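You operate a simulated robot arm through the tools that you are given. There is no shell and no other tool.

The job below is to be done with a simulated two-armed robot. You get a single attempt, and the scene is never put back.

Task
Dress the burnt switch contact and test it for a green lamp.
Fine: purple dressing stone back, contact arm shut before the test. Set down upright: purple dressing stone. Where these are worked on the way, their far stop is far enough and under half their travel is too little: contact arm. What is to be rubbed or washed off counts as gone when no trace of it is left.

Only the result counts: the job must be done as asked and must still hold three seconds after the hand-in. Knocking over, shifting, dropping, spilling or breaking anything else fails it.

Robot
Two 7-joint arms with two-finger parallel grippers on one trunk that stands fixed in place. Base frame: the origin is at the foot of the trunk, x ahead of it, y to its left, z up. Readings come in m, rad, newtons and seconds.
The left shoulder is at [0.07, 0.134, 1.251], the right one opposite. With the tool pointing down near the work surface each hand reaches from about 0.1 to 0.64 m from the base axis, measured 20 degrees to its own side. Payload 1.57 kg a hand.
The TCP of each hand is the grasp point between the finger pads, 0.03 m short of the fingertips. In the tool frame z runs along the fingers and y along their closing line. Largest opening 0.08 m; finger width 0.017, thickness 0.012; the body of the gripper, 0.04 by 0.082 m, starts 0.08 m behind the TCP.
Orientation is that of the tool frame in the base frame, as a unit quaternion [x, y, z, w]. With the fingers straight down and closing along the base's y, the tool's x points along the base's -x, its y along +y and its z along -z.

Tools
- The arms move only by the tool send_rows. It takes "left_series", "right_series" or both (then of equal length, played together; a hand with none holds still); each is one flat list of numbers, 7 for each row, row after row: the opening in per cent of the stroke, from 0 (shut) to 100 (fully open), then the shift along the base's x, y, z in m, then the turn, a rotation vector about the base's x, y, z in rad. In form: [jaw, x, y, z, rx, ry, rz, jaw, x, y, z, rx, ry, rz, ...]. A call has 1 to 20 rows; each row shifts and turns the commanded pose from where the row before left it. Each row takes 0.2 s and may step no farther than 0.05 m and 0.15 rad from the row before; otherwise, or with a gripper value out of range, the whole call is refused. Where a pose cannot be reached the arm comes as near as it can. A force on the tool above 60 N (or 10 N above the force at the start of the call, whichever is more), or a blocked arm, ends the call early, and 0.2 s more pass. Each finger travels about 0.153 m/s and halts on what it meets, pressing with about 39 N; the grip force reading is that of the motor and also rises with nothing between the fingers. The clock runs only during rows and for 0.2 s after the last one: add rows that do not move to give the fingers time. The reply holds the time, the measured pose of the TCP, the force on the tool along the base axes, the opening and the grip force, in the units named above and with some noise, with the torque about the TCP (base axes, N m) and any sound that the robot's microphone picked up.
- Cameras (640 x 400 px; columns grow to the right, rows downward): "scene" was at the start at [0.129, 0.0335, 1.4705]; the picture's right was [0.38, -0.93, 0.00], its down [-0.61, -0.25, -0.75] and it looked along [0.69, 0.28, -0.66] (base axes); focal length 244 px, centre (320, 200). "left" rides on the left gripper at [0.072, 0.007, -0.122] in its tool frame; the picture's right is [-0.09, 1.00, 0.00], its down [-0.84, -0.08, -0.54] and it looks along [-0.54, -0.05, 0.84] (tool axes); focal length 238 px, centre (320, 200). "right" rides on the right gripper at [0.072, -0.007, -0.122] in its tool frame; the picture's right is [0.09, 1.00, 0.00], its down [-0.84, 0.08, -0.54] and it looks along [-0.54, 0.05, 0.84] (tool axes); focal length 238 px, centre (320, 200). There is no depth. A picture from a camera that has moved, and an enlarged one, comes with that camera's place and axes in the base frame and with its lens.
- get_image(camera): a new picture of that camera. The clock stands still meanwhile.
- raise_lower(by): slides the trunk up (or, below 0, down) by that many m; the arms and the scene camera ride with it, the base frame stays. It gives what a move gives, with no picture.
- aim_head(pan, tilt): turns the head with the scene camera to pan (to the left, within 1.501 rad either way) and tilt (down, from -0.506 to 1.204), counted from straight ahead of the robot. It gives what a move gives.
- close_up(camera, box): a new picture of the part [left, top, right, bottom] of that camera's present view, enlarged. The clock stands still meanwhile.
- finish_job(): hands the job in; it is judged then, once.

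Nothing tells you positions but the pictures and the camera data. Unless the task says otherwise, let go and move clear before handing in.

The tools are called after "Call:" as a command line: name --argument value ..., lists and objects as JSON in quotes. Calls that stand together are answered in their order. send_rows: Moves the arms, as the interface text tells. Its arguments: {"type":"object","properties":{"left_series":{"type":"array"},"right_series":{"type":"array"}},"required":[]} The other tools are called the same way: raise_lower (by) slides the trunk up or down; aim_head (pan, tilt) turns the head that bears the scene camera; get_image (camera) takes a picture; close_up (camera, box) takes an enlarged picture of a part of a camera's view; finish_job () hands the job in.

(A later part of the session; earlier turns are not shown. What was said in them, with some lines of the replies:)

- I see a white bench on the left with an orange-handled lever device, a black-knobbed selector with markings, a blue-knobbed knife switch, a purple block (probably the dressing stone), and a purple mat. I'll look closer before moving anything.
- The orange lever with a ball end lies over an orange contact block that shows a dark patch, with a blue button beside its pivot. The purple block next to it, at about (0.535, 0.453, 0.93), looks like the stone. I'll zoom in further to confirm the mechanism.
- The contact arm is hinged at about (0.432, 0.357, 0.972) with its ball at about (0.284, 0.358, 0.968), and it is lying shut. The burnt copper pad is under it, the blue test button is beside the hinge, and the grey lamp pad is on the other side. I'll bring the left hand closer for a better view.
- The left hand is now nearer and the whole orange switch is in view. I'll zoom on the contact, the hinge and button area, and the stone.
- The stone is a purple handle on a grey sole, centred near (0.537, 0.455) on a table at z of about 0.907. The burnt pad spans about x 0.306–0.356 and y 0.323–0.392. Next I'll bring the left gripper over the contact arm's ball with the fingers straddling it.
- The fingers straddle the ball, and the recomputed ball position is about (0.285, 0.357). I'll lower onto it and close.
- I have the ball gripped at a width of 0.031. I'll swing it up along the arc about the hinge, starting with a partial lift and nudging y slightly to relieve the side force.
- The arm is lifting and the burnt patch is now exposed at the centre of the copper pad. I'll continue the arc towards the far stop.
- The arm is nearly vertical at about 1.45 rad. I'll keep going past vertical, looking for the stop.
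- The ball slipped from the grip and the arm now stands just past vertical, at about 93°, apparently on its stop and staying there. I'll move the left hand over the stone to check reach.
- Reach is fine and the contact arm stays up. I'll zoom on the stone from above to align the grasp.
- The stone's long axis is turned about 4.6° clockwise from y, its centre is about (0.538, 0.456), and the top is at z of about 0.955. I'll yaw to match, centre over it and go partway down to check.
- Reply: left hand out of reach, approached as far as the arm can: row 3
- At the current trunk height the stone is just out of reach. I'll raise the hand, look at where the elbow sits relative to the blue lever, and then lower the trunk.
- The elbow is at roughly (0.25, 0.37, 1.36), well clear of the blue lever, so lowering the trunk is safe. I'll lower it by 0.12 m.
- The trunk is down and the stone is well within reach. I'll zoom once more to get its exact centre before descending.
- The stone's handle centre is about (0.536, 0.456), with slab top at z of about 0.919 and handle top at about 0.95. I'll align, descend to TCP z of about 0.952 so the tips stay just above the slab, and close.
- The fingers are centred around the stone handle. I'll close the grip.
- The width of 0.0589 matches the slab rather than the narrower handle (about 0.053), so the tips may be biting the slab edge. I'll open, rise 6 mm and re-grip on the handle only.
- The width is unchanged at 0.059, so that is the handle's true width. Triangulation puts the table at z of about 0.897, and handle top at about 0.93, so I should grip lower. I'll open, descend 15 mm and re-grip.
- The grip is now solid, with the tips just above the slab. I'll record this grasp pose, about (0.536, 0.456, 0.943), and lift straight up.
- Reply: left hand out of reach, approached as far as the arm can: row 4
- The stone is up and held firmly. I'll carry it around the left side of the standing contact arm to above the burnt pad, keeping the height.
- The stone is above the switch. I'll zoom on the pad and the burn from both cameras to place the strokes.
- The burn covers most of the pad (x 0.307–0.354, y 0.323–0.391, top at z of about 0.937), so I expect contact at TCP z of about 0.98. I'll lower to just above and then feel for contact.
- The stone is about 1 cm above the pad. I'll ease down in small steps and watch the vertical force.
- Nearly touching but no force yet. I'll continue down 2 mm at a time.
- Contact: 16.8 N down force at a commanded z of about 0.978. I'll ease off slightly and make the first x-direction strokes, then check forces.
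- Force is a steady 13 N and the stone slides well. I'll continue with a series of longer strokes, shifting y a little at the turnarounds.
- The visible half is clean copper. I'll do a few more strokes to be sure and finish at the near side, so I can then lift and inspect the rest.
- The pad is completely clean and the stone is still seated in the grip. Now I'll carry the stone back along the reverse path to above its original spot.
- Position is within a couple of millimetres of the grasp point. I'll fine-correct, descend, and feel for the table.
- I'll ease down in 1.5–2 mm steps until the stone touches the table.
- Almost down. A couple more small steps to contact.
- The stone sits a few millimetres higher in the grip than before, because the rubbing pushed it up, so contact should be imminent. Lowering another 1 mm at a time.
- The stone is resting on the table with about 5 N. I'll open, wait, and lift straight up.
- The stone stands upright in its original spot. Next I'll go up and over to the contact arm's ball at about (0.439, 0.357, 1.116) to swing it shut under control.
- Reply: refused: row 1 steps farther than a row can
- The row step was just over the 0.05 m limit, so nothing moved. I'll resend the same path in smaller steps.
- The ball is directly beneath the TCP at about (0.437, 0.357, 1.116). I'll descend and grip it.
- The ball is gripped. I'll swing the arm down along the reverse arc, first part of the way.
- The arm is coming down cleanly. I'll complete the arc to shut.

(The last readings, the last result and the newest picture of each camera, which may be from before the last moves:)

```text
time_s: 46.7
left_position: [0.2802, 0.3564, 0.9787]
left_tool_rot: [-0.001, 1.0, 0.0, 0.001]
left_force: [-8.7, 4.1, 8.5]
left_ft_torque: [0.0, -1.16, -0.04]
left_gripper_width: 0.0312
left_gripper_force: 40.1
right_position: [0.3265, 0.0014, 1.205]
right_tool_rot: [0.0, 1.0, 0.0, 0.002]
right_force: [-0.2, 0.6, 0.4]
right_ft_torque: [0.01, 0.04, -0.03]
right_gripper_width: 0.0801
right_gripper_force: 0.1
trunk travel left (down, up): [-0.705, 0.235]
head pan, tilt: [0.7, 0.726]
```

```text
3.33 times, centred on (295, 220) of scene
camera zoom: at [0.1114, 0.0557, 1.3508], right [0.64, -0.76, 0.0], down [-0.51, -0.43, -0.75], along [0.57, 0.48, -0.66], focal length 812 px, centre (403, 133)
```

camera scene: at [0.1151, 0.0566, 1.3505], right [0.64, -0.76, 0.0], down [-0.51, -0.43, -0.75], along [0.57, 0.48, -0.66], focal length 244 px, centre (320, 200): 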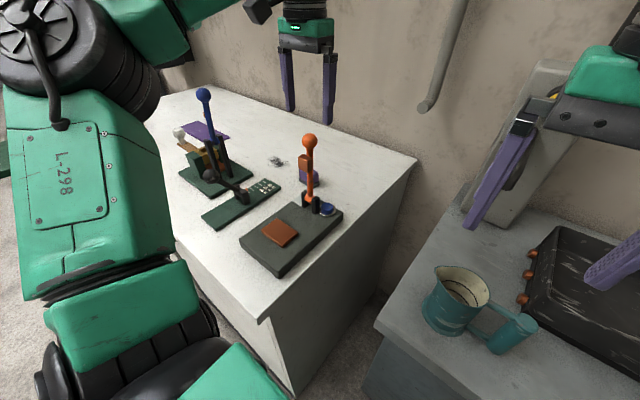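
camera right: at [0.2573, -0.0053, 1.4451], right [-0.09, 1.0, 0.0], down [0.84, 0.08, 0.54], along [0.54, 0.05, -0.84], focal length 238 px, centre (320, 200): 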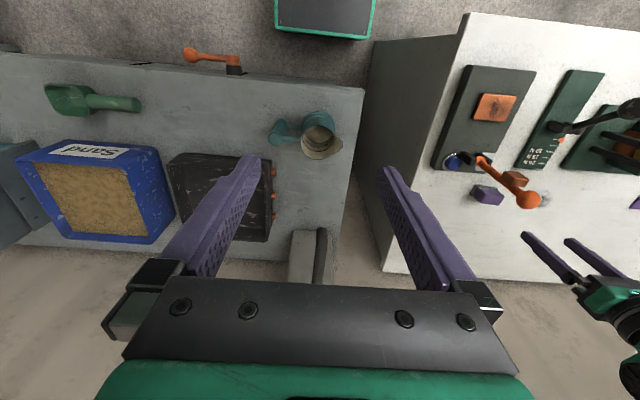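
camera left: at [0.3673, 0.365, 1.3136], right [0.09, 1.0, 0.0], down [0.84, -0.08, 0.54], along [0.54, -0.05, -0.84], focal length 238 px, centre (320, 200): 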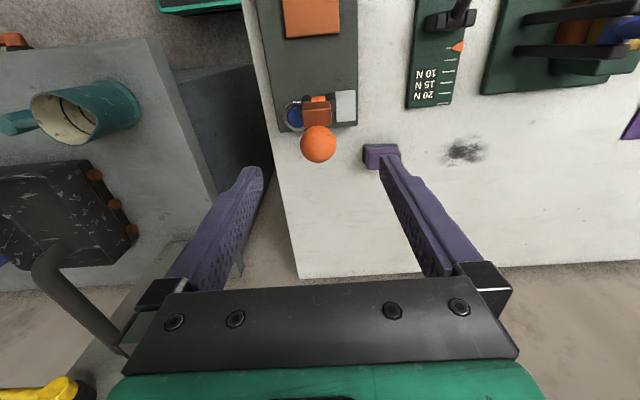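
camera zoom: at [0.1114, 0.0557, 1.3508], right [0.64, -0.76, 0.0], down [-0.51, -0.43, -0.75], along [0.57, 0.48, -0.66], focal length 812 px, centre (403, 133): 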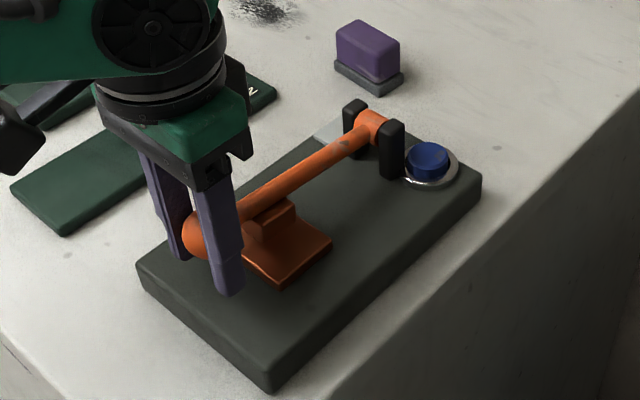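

The arm appears to be down on the pad. I'll press a few millimetres more to confirm it is fully shut.

Call:
send_rows --left_series '[0, 0.001, 0, -0.002, 0, 0, 0, 0, 0.001, 0, -0.002, 0, 0, 0, 0, 0, 0, 0, 0, 0, 0]'

Call:
close_up --camera "scene" --box '[260, 210, 320, 250]'

```text
time_s: 47.5
left_position: [0.2797, 0.3551, 0.9754]
left_tool_rot: [-0.001, 1.0, 0.0, 0.001]
left_force: [-18.8, 4.1, 6.7]
left_ft_torque: [0.12, -0.74, 0.0]
left_gripper_width: 0.0312
left_gripper_force: 39.6
right_position: [0.3236, 0.0016, 1.2055]
right_tool_rot: [0.0, 1.0, -0.001, 0.002]
right_force: [-0.2, -0.1, 0.5]
right_ft_torque: [-0.01, -0.03, -0.01]
right_gripper_width: 0.0803
right_gripper_force: 0.2
trunk travel left (down, up): [-0.705, 0.235]
head pan, tilt: [0.7, 0.726]
```

```text
10.00 times, centred on (290, 230) of scene
camera zoom: at [0.1086, 0.0557, 1.351], right [0.64, -0.76, 0.0], down [-0.5, -0.43, -0.75], along [0.58, 0.48, -0.66], focal length 2436 px, centre (620, -100)
```

zoom: 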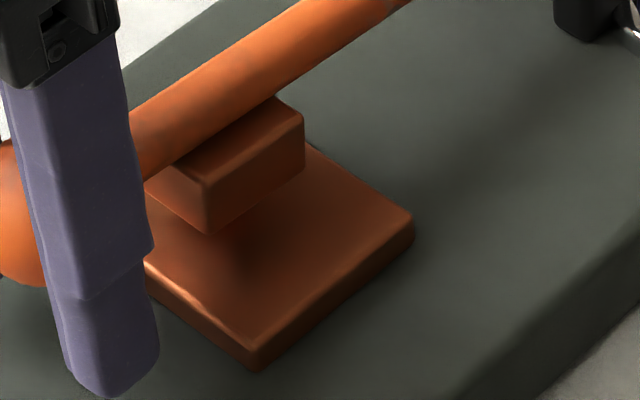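

There is still a small gap under the arm's contact block and the grip is loaded sideways. I'll release, rise, and look before pressing the ball down from above.

Call:
send_rows --left_series '[0, -0.002, 0, 0, 0, 0, 0, 60, 0, 0, 0, 0, 0, 0, 100, 0, 0, 0, 0, 0, 0, 100, 0, 0, 0.03, 0, 0, 0, 100, 0, 0, 0.04, 0, 0, 0, 100, 0, 0, 0, 0, 0, 0]'

Call:
close_up --camera "scene" --box '[240, 190, 340, 270]'

Call:
get_image --camera "left"

```text
time_s: 48.9
left_position: [0.2837, 0.3553, 1.0437]
left_tool_rot: [0.0, 1.0, 0.0, 0.0]
left_force: [0.0, 0.4, 0.0]
left_ft_torque: [0.0, 0.01, 0.02]
left_gripper_width: 0.0799
left_gripper_force: 0.1
right_position: [0.3301, 0.0002, 1.2029]
right_tool_rot: [0.0, 1.0, 0.0, 0.0]
right_force: [0.3, 0.6, 0.3]
right_ft_torque: [0.01, -0.01, 0.02]
right_gripper_width: 0.0799
right_gripper_force: 0.0
trunk travel left (down, up): [-0.705, 0.235]
head pan, tilt: [0.7, 0.726]
```

```text
5.00 times, centred on (290, 230) of scene
camera zoom: at [0.1154, 0.056, 1.3505], right [0.64, -0.76, 0.0], down [-0.51, -0.43, -0.75], along [0.57, 0.48, -0.66], focal length 1218 px, centre (470, 50)
```

zoom: 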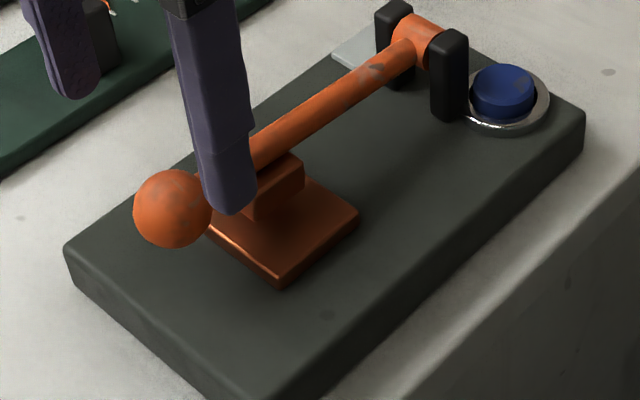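

```text
taken
camera left: at [0.2121, 0.3632, 1.1657], right [0.09, 1.0, 0.0], down [0.84, -0.08, 0.54], along [0.54, -0.05, -0.84], focal length 238 px, centre (320, 200)
```

left: 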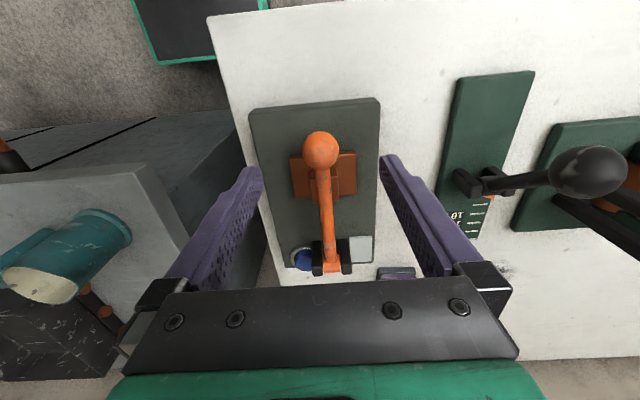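

The ball sits about 9 mm higher than it originally did, so the arm isn't fully shut. I'll close the fingers above it and press it down gently with the fingertips.

Call:
send_rows --left_series '[0, 0.002, 0.0015, 0, 0, 0, 0, 0, 0, 0, 0, 0, 0, 0, 0, 0, 0, 0, 0, 0, 0, 0, 0, 0, -0.012, 0, 0, 0, 0, 0, 0, -0.006, 0, 0, 0]'

Call:
close_up --camera "scene" --box '[240, 190, 340, 270]'

```text
time_s: 50.1
left_position: [0.2858, 0.3568, 1.0262]
left_tool_rot: [0.0, 1.0, 0.001, 0.0]
left_force: [0.0, -0.1, -0.6]
left_ft_torque: [-0.03, -0.02, -0.01]
left_gripper_width: 0.0
left_gripper_force: 21.5
right_position: [0.329, 0.0008, 1.2024]
right_tool_rot: [-0.001, 1.0, 0.0, 0.001]
right_force: [-0.1, -0.6, 0.0]
right_ft_torque: [0.02, 0.03, 0.05]
right_gripper_width: 0.0802
right_gripper_force: 0.1
trunk travel left (down, up): [-0.705, 0.235]
head pan, tilt: [0.7, 0.726]
```

```text
5.00 times, centred on (290, 230) of scene
camera zoom: at [0.1155, 0.0558, 1.3505], right [0.64, -0.76, 0.0], down [-0.51, -0.43, -0.75], along [0.57, 0.48, -0.66], focal length 1218 px, centre (470, 50)
```

zoom: 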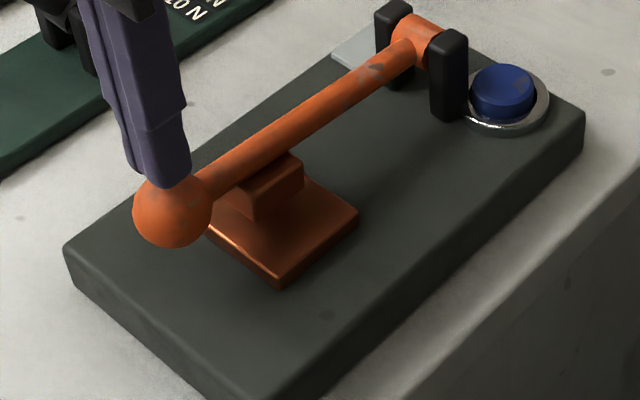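

Fingertips are right above the ball. I'll press down in small steps, watching the force for the stop.

Call:
send_rows --left_series '[0, 0, 0, -0.003, 0, 0, 0, 0, 0, 0, -0.003, 0, 0, 0, 0, 0, 0, -0.003, 0, 0, 0, 0, 0, 0, 0, 0, 0, 0]'

Call:
close_up --camera "scene" --box '[240, 190, 340, 270]'

```text
time_s: 51.1
left_position: [0.2869, 0.3559, 1.0164]
left_tool_rot: [0.001, 1.0, 0.0, 0.0]
left_force: [0.5, 0.3, 0.2]
left_ft_torque: [0.02, 0.03, 0.01]
left_gripper_width: 0.0
left_gripper_force: 21.2
right_position: [0.3295, 0.0018, 1.2043]
right_tool_rot: [0.0, 1.0, 0.001, 0.0]
right_force: [-0.3, 0.0, -1.4]
right_ft_torque: [-0.01, 0.0, 0.0]
right_gripper_width: 0.0799
right_gripper_force: 0.1
trunk travel left (down, up): [-0.705, 0.235]
head pan, tilt: [0.7, 0.726]
```

```text
5.00 times, centred on (290, 230) of scene
camera zoom: at [0.1155, 0.0557, 1.3505], right [0.64, -0.76, 0.0], down [-0.51, -0.43, -0.75], along [0.57, 0.48, -0.66], focal length 1218 px, centre (470, 50)
```

zoom: 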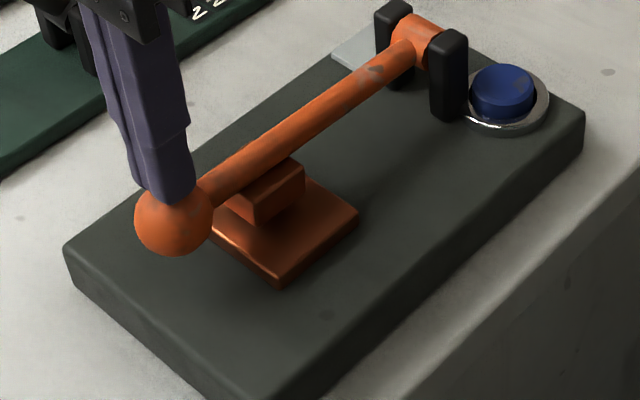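

The ball is moving down with little resistance. Continuing until I feel a firm stop.

Call:
send_rows --left_series '[0, 0, 0, -0.002, 0, 0, 0, 0, 0, 0, -0.002, 0, 0, 0, 0, 0, 0, 0, 0, 0, 0]'

Call:
close_up --camera "scene" --box '[240, 190, 340, 270]'

```text
time_s: 51.9
left_position: [0.2869, 0.3555, 1.0147]
left_tool_rot: [0.0, 1.0, 0.0, 0.0]
left_force: [0.5, 0.0, 1.2]
left_ft_torque: [0.01, 0.0, -0.01]
left_gripper_width: 0.0001
left_gripper_force: 20.8
right_position: [0.3293, 0.0002, 1.2033]
right_tool_rot: [0.0, 1.0, 0.0, 0.0]
right_force: [0.2, -0.3, 0.3]
right_ft_torque: [0.0, 0.02, 0.02]
right_gripper_width: 0.0801
right_gripper_force: 0.1
trunk travel left (down, up): [-0.705, 0.235]
head pan, tilt: [0.7, 0.726]
```

```text
5.00 times, centred on (290, 230) of scene
camera zoom: at [0.1155, 0.0557, 1.3505], right [0.64, -0.76, 0.0], down [-0.51, -0.43, -0.75], along [0.57, 0.48, -0.66], focal length 1218 px, centre (470, 50)
```

zoom: 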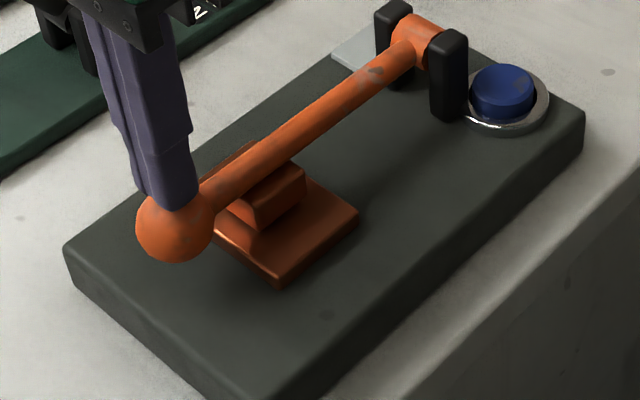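

Call:
send_rows --left_series '[0, 0, 0, -0.002, 0, 0, 0, 0, 0, 0, -0.002, 0, 0, 0, 0, 0, 0, 0, 0, 0, 0]'

Call:
close_up --camera "scene" --box '[240, 190, 340, 270]'

```text
time_s: 52.7
left_position: [0.2863, 0.3558, 1.0116]
left_tool_rot: [-0.001, 1.0, 0.001, 0.002]
left_force: [1.6, 3.4, 13.3]
left_ft_torque: [0.07, -0.05, 0.0]
left_gripper_width: 0.0
left_gripper_force: 21.5
right_position: [0.3291, 0.0007, 1.2044]
right_tool_rot: [0.001, 1.0, 0.0, 0.0]
right_force: [0.8, -0.4, -0.5]
right_ft_torque: [-0.01, -0.01, 0.0]
right_gripper_width: 0.0799
right_gripper_force: 0.0
trunk travel left (down, up): [-0.705, 0.235]
head pan, tilt: [0.7, 0.726]
```

```text
5.00 times, centred on (290, 230) of scene
camera zoom: at [0.1145, 0.055, 1.3508], right [0.64, -0.76, 0.0], down [-0.51, -0.43, -0.75], along [0.57, 0.48, -0.66], focal length 1218 px, centre (470, 50)
```

zoom: 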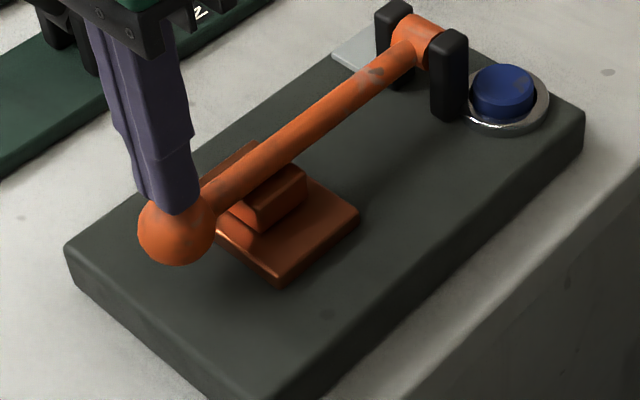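

Firm stop at 13 N, so the arm is shut. I'll add a slight extra press, then rise and verify that it stays down.

Call:
send_rows --left_series '[0, 0, 0, -0.001, 0, 0, 0, 0, 0, 0, 0, 0, 0, 0, 0, 0, 0, 0.006, 0, 0, 0, 0, 0, 0, 0.03, 0, 0, 0, 0, 0, 0, 0.045, 0, 0, 0, 0, 0, 0, 0.04, 0, 0, 0]'

Call:
close_up --camera "scene" --box '[240, 190, 340, 270]'

Call:
close_up --camera "scene" --box '[265, 215, 305, 245]'

Call:
get_image --camera "left"

```text
time_s: 54.1
left_position: [0.2864, 0.354, 1.1292]
left_tool_rot: [0.0, 1.0, -0.001, 0.0]
left_force: [-0.1, -0.2, -0.2]
left_ft_torque: [0.02, 0.02, 0.02]
left_gripper_width: 0.0004
left_gripper_force: 22.1
right_position: [0.3302, 0.0013, 1.2031]
right_tool_rot: [0.0, 1.0, 0.0, 0.001]
right_force: [-0.1, 0.5, -0.2]
right_ft_torque: [0.02, -0.01, -0.04]
right_gripper_width: 0.08
right_gripper_force: 0.0
trunk travel left (down, up): [-0.705, 0.235]
head pan, tilt: [0.7, 0.726]
```

```text
5.00 times, centred on (290, 230) of scene
camera zoom: at [0.116, 0.0556, 1.3504], right [0.64, -0.76, 0.0], down [-0.51, -0.43, -0.75], along [0.57, 0.48, -0.66], focal length 1218 px, centre (470, 50)
```

zoom: 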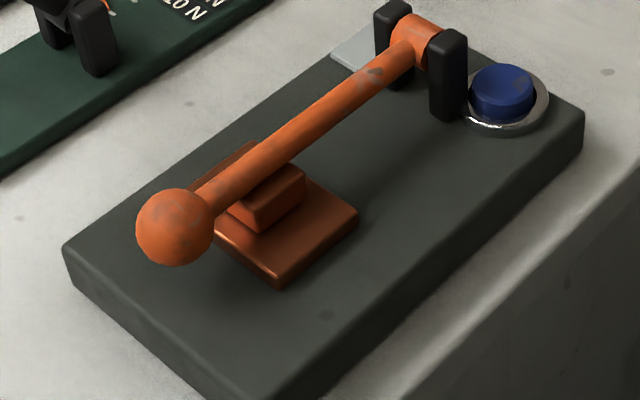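

```text
13.33 times, centred on (285, 230) of scene
camera zoom: at [0.116, 0.0556, 1.3504], right [0.64, -0.76, 0.0], down [-0.51, -0.43, -0.75], along [0.57, 0.48, -0.66], focal length 3248 px, centre (787, -200)
```

zoom: 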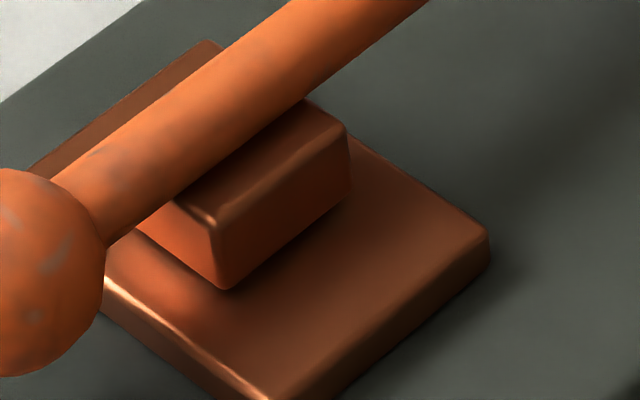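

```text
taken
camera left: at [0.2155, 0.364, 1.2502], right [0.09, 1.0, 0.0], down [0.84, -0.08, 0.54], along [0.54, -0.05, -0.84], focal length 238 px, centre (320, 200)
```

left: 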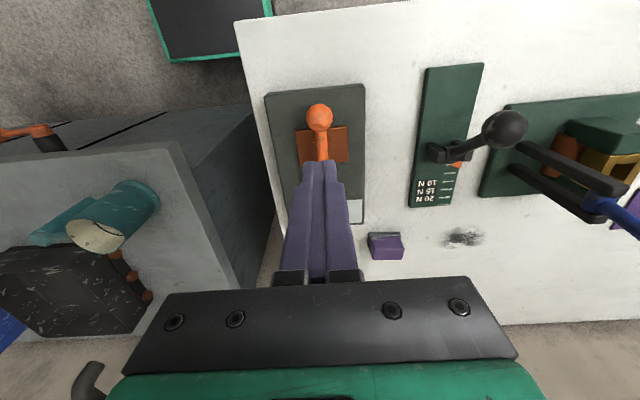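

The contact block now sits fully on the pad and the ball is at its original height. Next I'll move above the blue test button at about (0.457, 0.321).

Call:
send_rows --left_series '[0, 0.043, -0.009, 0, 0, 0, 0, 0, 0.043, -0.009, 0, 0, 0, 0, 0, 0.043, -0.009, 0, 0, 0, 0, 0, 0.042, -0.008, 0, 0, 0, 0, 0, 0, 0, -0.04, 0, 0, 0, 0, 0, 0, -0.04, 0, 0, 0, 0, 0, 0, 0, 0, 0, 0]'

Call:
close_up --camera "scene" --box '[280, 160, 380, 240]'

Call:
get_image --camera "left"

Call:
close_up --camera "right" --box '[420, 100, 560, 200]'

```text
time_s: 55.7
left_position: [0.4583, 0.3202, 1.0505]
left_tool_rot: [0.0, 1.0, 0.0, -0.001]
left_force: [-0.2, 0.3, -0.3]
left_ft_torque: [-0.03, 0.01, -0.01]
left_gripper_width: 0.0
left_gripper_force: 21.5
right_position: [0.3307, -0.0005, 1.2029]
right_tool_rot: [0.0, 1.0, 0.0, 0.0]
right_force: [-0.2, -0.7, 0.5]
right_ft_torque: [0.01, -0.01, -0.02]
right_gripper_width: 0.0799
right_gripper_force: 0.1
trunk travel left (down, up): [-0.705, 0.235]
head pan, tilt: [0.7, 0.726]
```

```text
5.00 times, centred on (330, 200) of scene
camera zoom: at [0.1161, 0.0549, 1.3504], right [0.64, -0.77, 0.0], down [-0.51, -0.43, -0.75], along [0.57, 0.48, -0.66], focal length 1218 px, centre (270, 200)
```

zoom: 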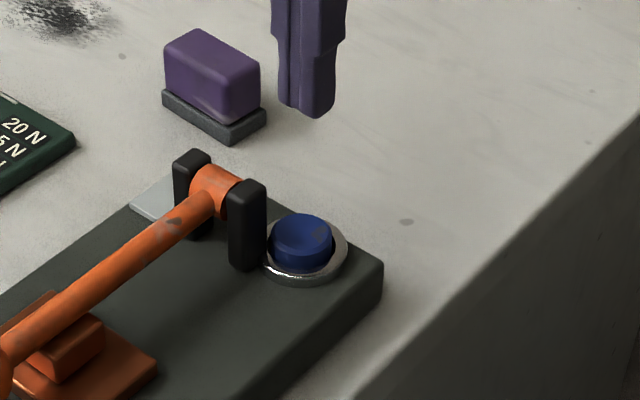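

```text
taken
camera left: at [0.3861, 0.329, 1.1702], right [0.09, 1.0, 0.0], down [0.84, -0.08, 0.54], along [0.54, -0.05, -0.84], focal length 238 px, centre (320, 200)
```

left: 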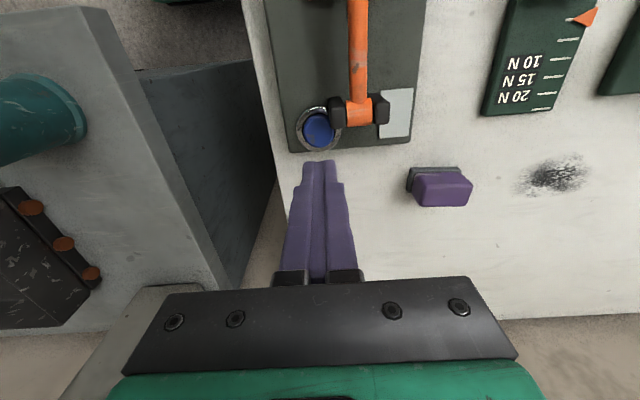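

```text
4.00 times, centred on (490, 150) of right
camera zoom: at [0.2579, -0.0062, 1.3249], right [-0.09, 1.0, 0.0], down [0.84, 0.08, 0.54], along [0.54, 0.05, -0.84], focal length 953 px, centre (-360, 400)
```

zoom: 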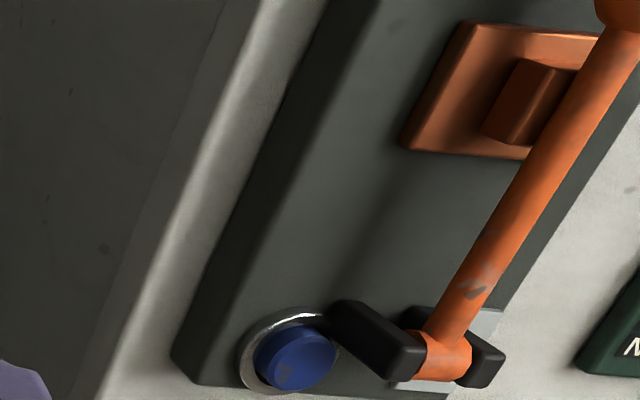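

The fingers look slightly too far forward of the button. I'll zoom with the wrist camera to place the press precisely.

Call:
close_up --camera "left" --box '[270, 80, 430, 180]'

```text
4.00 times, centred on (350, 130) of left
camera zoom: at [0.3861, 0.329, 1.1702], right [0.09, 1.0, 0.0], down [0.84, -0.08, 0.54], along [0.54, -0.05, -0.84], focal length 953 px, centre (200, 480)
```

zoom: 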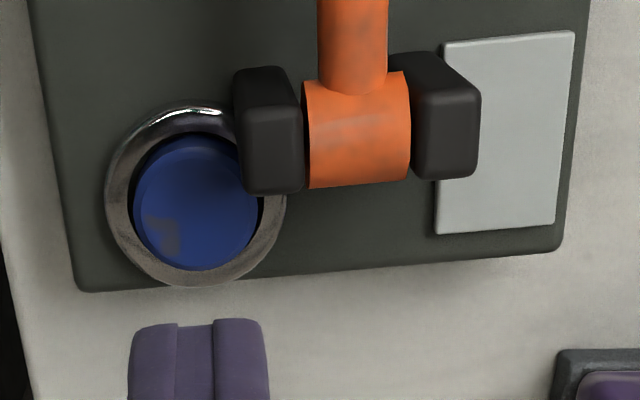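

The button centre is about (0.456, 0.321) and the fingers will clear the bracket post. I'll descend to just above it.

Call:
send_rows --left_series '[0, -0.0012, 0.0003, -0.04, 0, 0, 0, 0, 0, 0, -0.03, 0, 0, 0, 0, 0, 0, 0, 0, 0, 0]'

Call:
close_up --camera "scene" --box '[280, 160, 380, 240]'

Call:
close_up --camera "left" --box '[270, 80, 430, 180]'

```text
time_s: 56.5
left_position: [0.4557, 0.3209, 0.9785]
left_tool_rot: [-0.001, 1.0, -0.001, 0.0]
left_force: [0.0, -0.4, -0.3]
left_ft_torque: [-0.02, -0.02, 0.01]
left_gripper_width: 0.0002
left_gripper_force: 21.1
right_position: [0.3284, 0.0004, 1.2031]
right_tool_rot: [0.001, 1.0, -0.001, -0.001]
right_force: [-0.2, 0.3, 0.4]
right_ft_torque: [0.01, 0.02, 0.0]
right_gripper_width: 0.0801
right_gripper_force: 0.0
trunk travel left (down, up): [-0.705, 0.235]
head pan, tilt: [0.7, 0.726]
```

```text
5.00 times, centred on (330, 200) of scene
camera zoom: at [0.115, 0.0554, 1.3505], right [0.64, -0.76, 0.0], down [-0.51, -0.43, -0.75], along [0.57, 0.48, -0.66], focal length 1218 px, centre (270, 200)
```

zoom: 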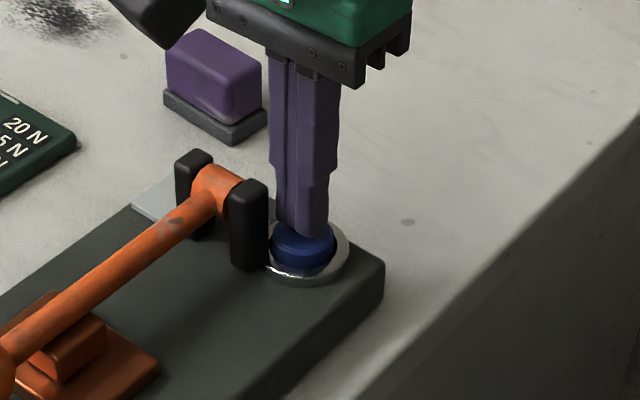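

```text
4.00 times, centred on (350, 130) of left
camera zoom: at [0.3839, 0.3296, 1.0996], right [0.09, 1.0, 0.0], down [0.84, -0.08, 0.54], along [0.54, -0.05, -0.84], focal length 953 px, centre (200, 480)
```

zoom: 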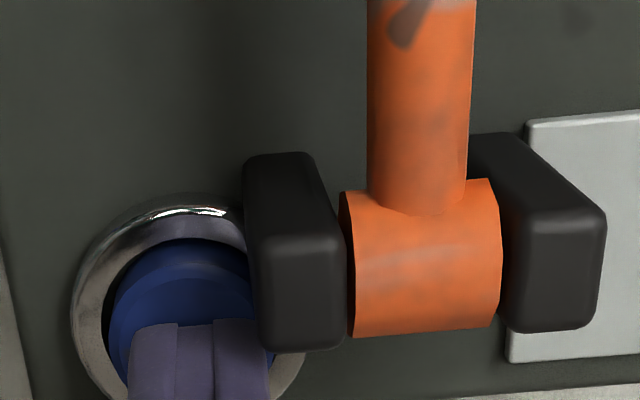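

Fingertips are centred over the button. I'll press in small steps and watch for force, sound and lamp.

Call:
send_rows --left_series '[0, 0.001, -0.0005, -0.003, 0, 0, 0, 0, 0, 0, -0.003, 0, 0, 0, 0, 0, 0, -0.003, 0, 0, 0, 0, 0, 0, 0, 0, 0, 0]'

Call:
close_up --camera "left" --box '[270, 80, 430, 180]'

```text
time_s: 57.5
left_position: [0.4568, 0.3204, 0.9705]
left_tool_rot: [0.0, 1.0, 0.0, 0.001]
left_force: [1.1, 1.3, 2.4]
left_ft_torque: [0.01, -0.03, -0.02]
left_gripper_width: 0.0003
left_gripper_force: 20.9
right_position: [0.329, -0.0008, 1.204]
right_tool_rot: [0.0, 1.0, 0.0, 0.0]
right_force: [-0.6, -0.2, -0.7]
right_ft_torque: [0.02, 0.0, -0.04]
right_gripper_width: 0.0801
right_gripper_force: 0.0
trunk travel left (down, up): [-0.705, 0.235]
head pan, tilt: [0.7, 0.726]
heard: click
```

```text
4.00 times, centred on (350, 130) of left
camera zoom: at [0.3855, 0.3293, 1.091], right [0.09, 1.0, 0.0], down [0.84, -0.08, 0.54], along [0.54, -0.05, -0.84], focal length 953 px, centre (200, 480)
```

zoom: 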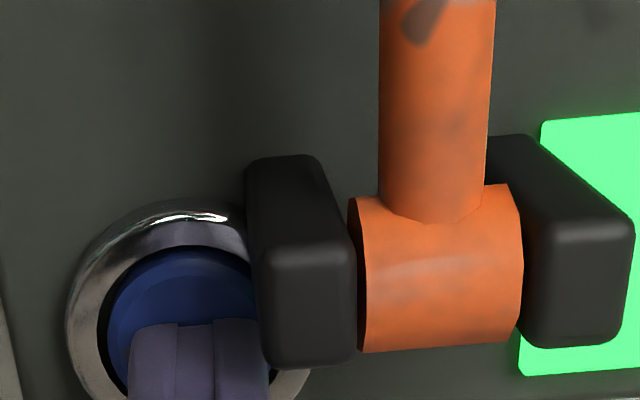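

A click was heard and the lamp is green. I'll hold briefly, then lift away and check that everything stays in place.

Call:
send_rows --left_series '[0, 0, 0, 0, 0, 0, 0, 0, 0, 0, 0, 0, 0, 0, 0, 0, 0, 0.01, 0, 0, 0, 0, 0, 0, 0.04, 0, 0, 0, 0, 0, 0, 0.045, 0, 0, 0, 0, 0, 0, 0.045, 0, 0, 0, 0, -0.04, 0, 0.01, 0, 0, 0, 0, -0.04, 0, 0.01, 0, 0, 0, 0, -0.03, 0, 0, 0, 0, 0, 0, 0, 0, 0, 0, 0, 0]'

Call:
get_image --camera "left"

Call:
get_image --camera "scene"

Call:
close_up --camera "scene" --box '[230, 140, 370, 260]'

```text
time_s: 59.7
left_position: [0.3467, 0.3205, 1.131]
left_tool_rot: [-0.001, 1.0, 0.001, 0.0]
left_force: [-0.4, -0.7, 0.8]
left_ft_torque: [0.01, 0.02, -0.01]
left_gripper_width: 0.0001
left_gripper_force: 21.3
right_position: [0.3297, 0.0002, 1.2031]
right_tool_rot: [0.0, 1.0, 0.0, 0.001]
right_force: [0.0, 0.2, 0.0]
right_ft_torque: [0.0, -0.02, -0.01]
right_gripper_width: 0.0799
right_gripper_force: 0.0
trunk travel left (down, up): [-0.705, 0.235]
head pan, tilt: [0.7, 0.726]
```

```text
taken
camera left: at [0.2759, 0.3293, 1.2505], right [0.09, 1.0, 0.0], down [0.84, -0.08, 0.54], along [0.54, -0.05, -0.84], focal length 238 px, centre (320, 200)
```

left: 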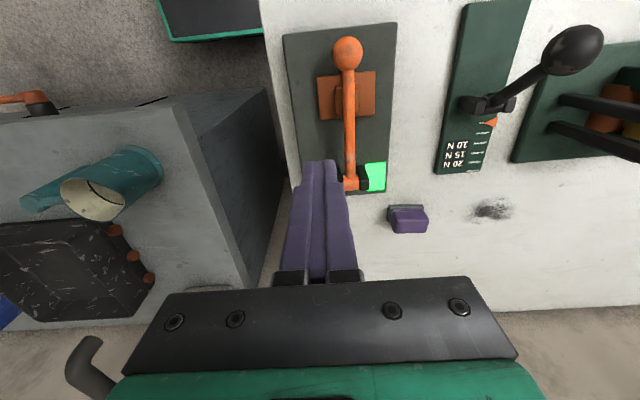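

```text
taken
camera scene: at [0.1159, 0.0557, 1.3504], right [0.64, -0.77, 0.0], down [-0.51, -0.43, -0.75], along [0.57, 0.48, -0.66], focal length 244 px, centre (320, 200)
```

scene: 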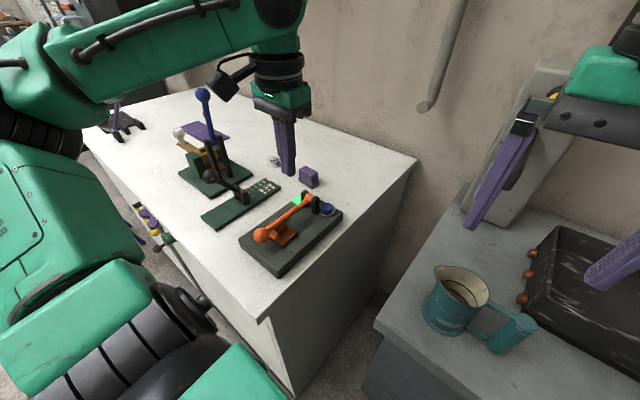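

```text
3.33 times, centred on (300, 200) of scene
camera zoom: at [0.1159, 0.0557, 1.3504], right [0.64, -0.77, 0.0], down [-0.51, -0.43, -0.75], along [0.57, 0.48, -0.66], focal length 812 px, centre (387, 200)
```

zoom: 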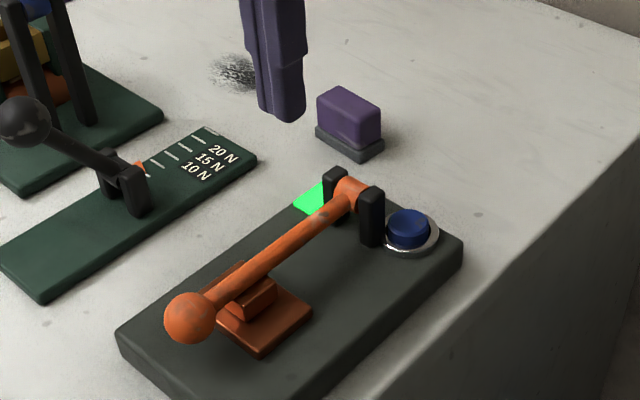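

The lamp stays green, the arm is shut, and the stone is upright. I'll do a final check of the stone's position and the arm before handing in.

Call:
close_up --camera "left" --box '[350, 180, 470, 255]'

Call:
close_up --camera "left" --box '[280, 20, 420, 110]'

```text
5.33 times, centred on (410, 218) of left
camera zoom: at [0.2759, 0.3293, 1.2505], right [0.09, 1.0, 0.0], down [0.84, -0.08, 0.54], along [0.54, -0.05, -0.84], focal length 1271 px, centre (-160, 107)
```

zoom: 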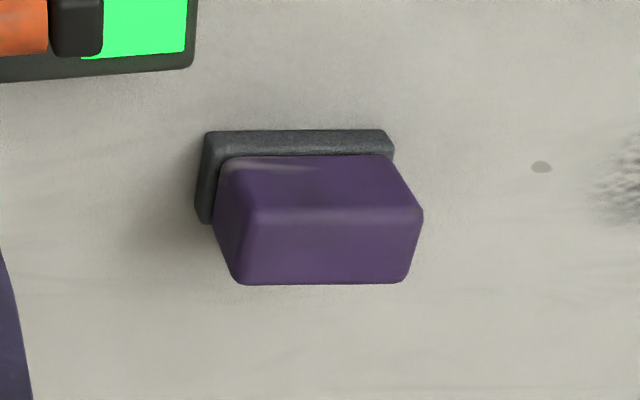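

```text
4.44 times, centred on (350, 65) of left
camera zoom: at [0.2759, 0.3293, 1.2505], right [0.09, 1.0, 0.0], down [0.84, -0.08, 0.54], along [0.54, -0.05, -0.84], focal length 1059 px, centre (187, 800)
```

zoom: 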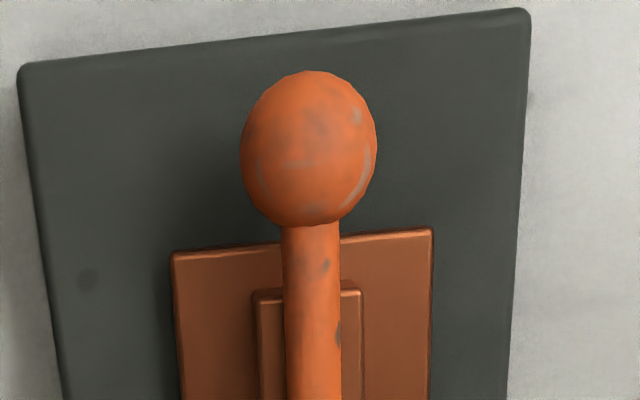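

The contact is clean, the arm is shut, and the lamp is green. The stone stands upright within about 3 mm of where it started, the hand is clear, and nothing else has moved. Handing in.

Call:
finish_job

```text
The job is handed in.
```

The burnt switch contact is dressed clean and tested, and the lamp came on green. I've handed the job in.

- **Contact:** I swung the contact arm up until it stopped, just past vertical. I then rubbed the pad with the purple stone at about 10–15 N until close-ups showed no trace of the burn.
- **Stone:** it is back on the bench, upright, within about 3 mm of where it started.
- **Contact arm:** it stopped about 9 mm short of shut when I first swung it down. I pressed it down to a firm stop before the test.
- **Test:** pressing the blue button gave a click and a green lamp. The lamp was still green after I moved the hand away.

I saw nothing else knocked or shifted in the final pictures.
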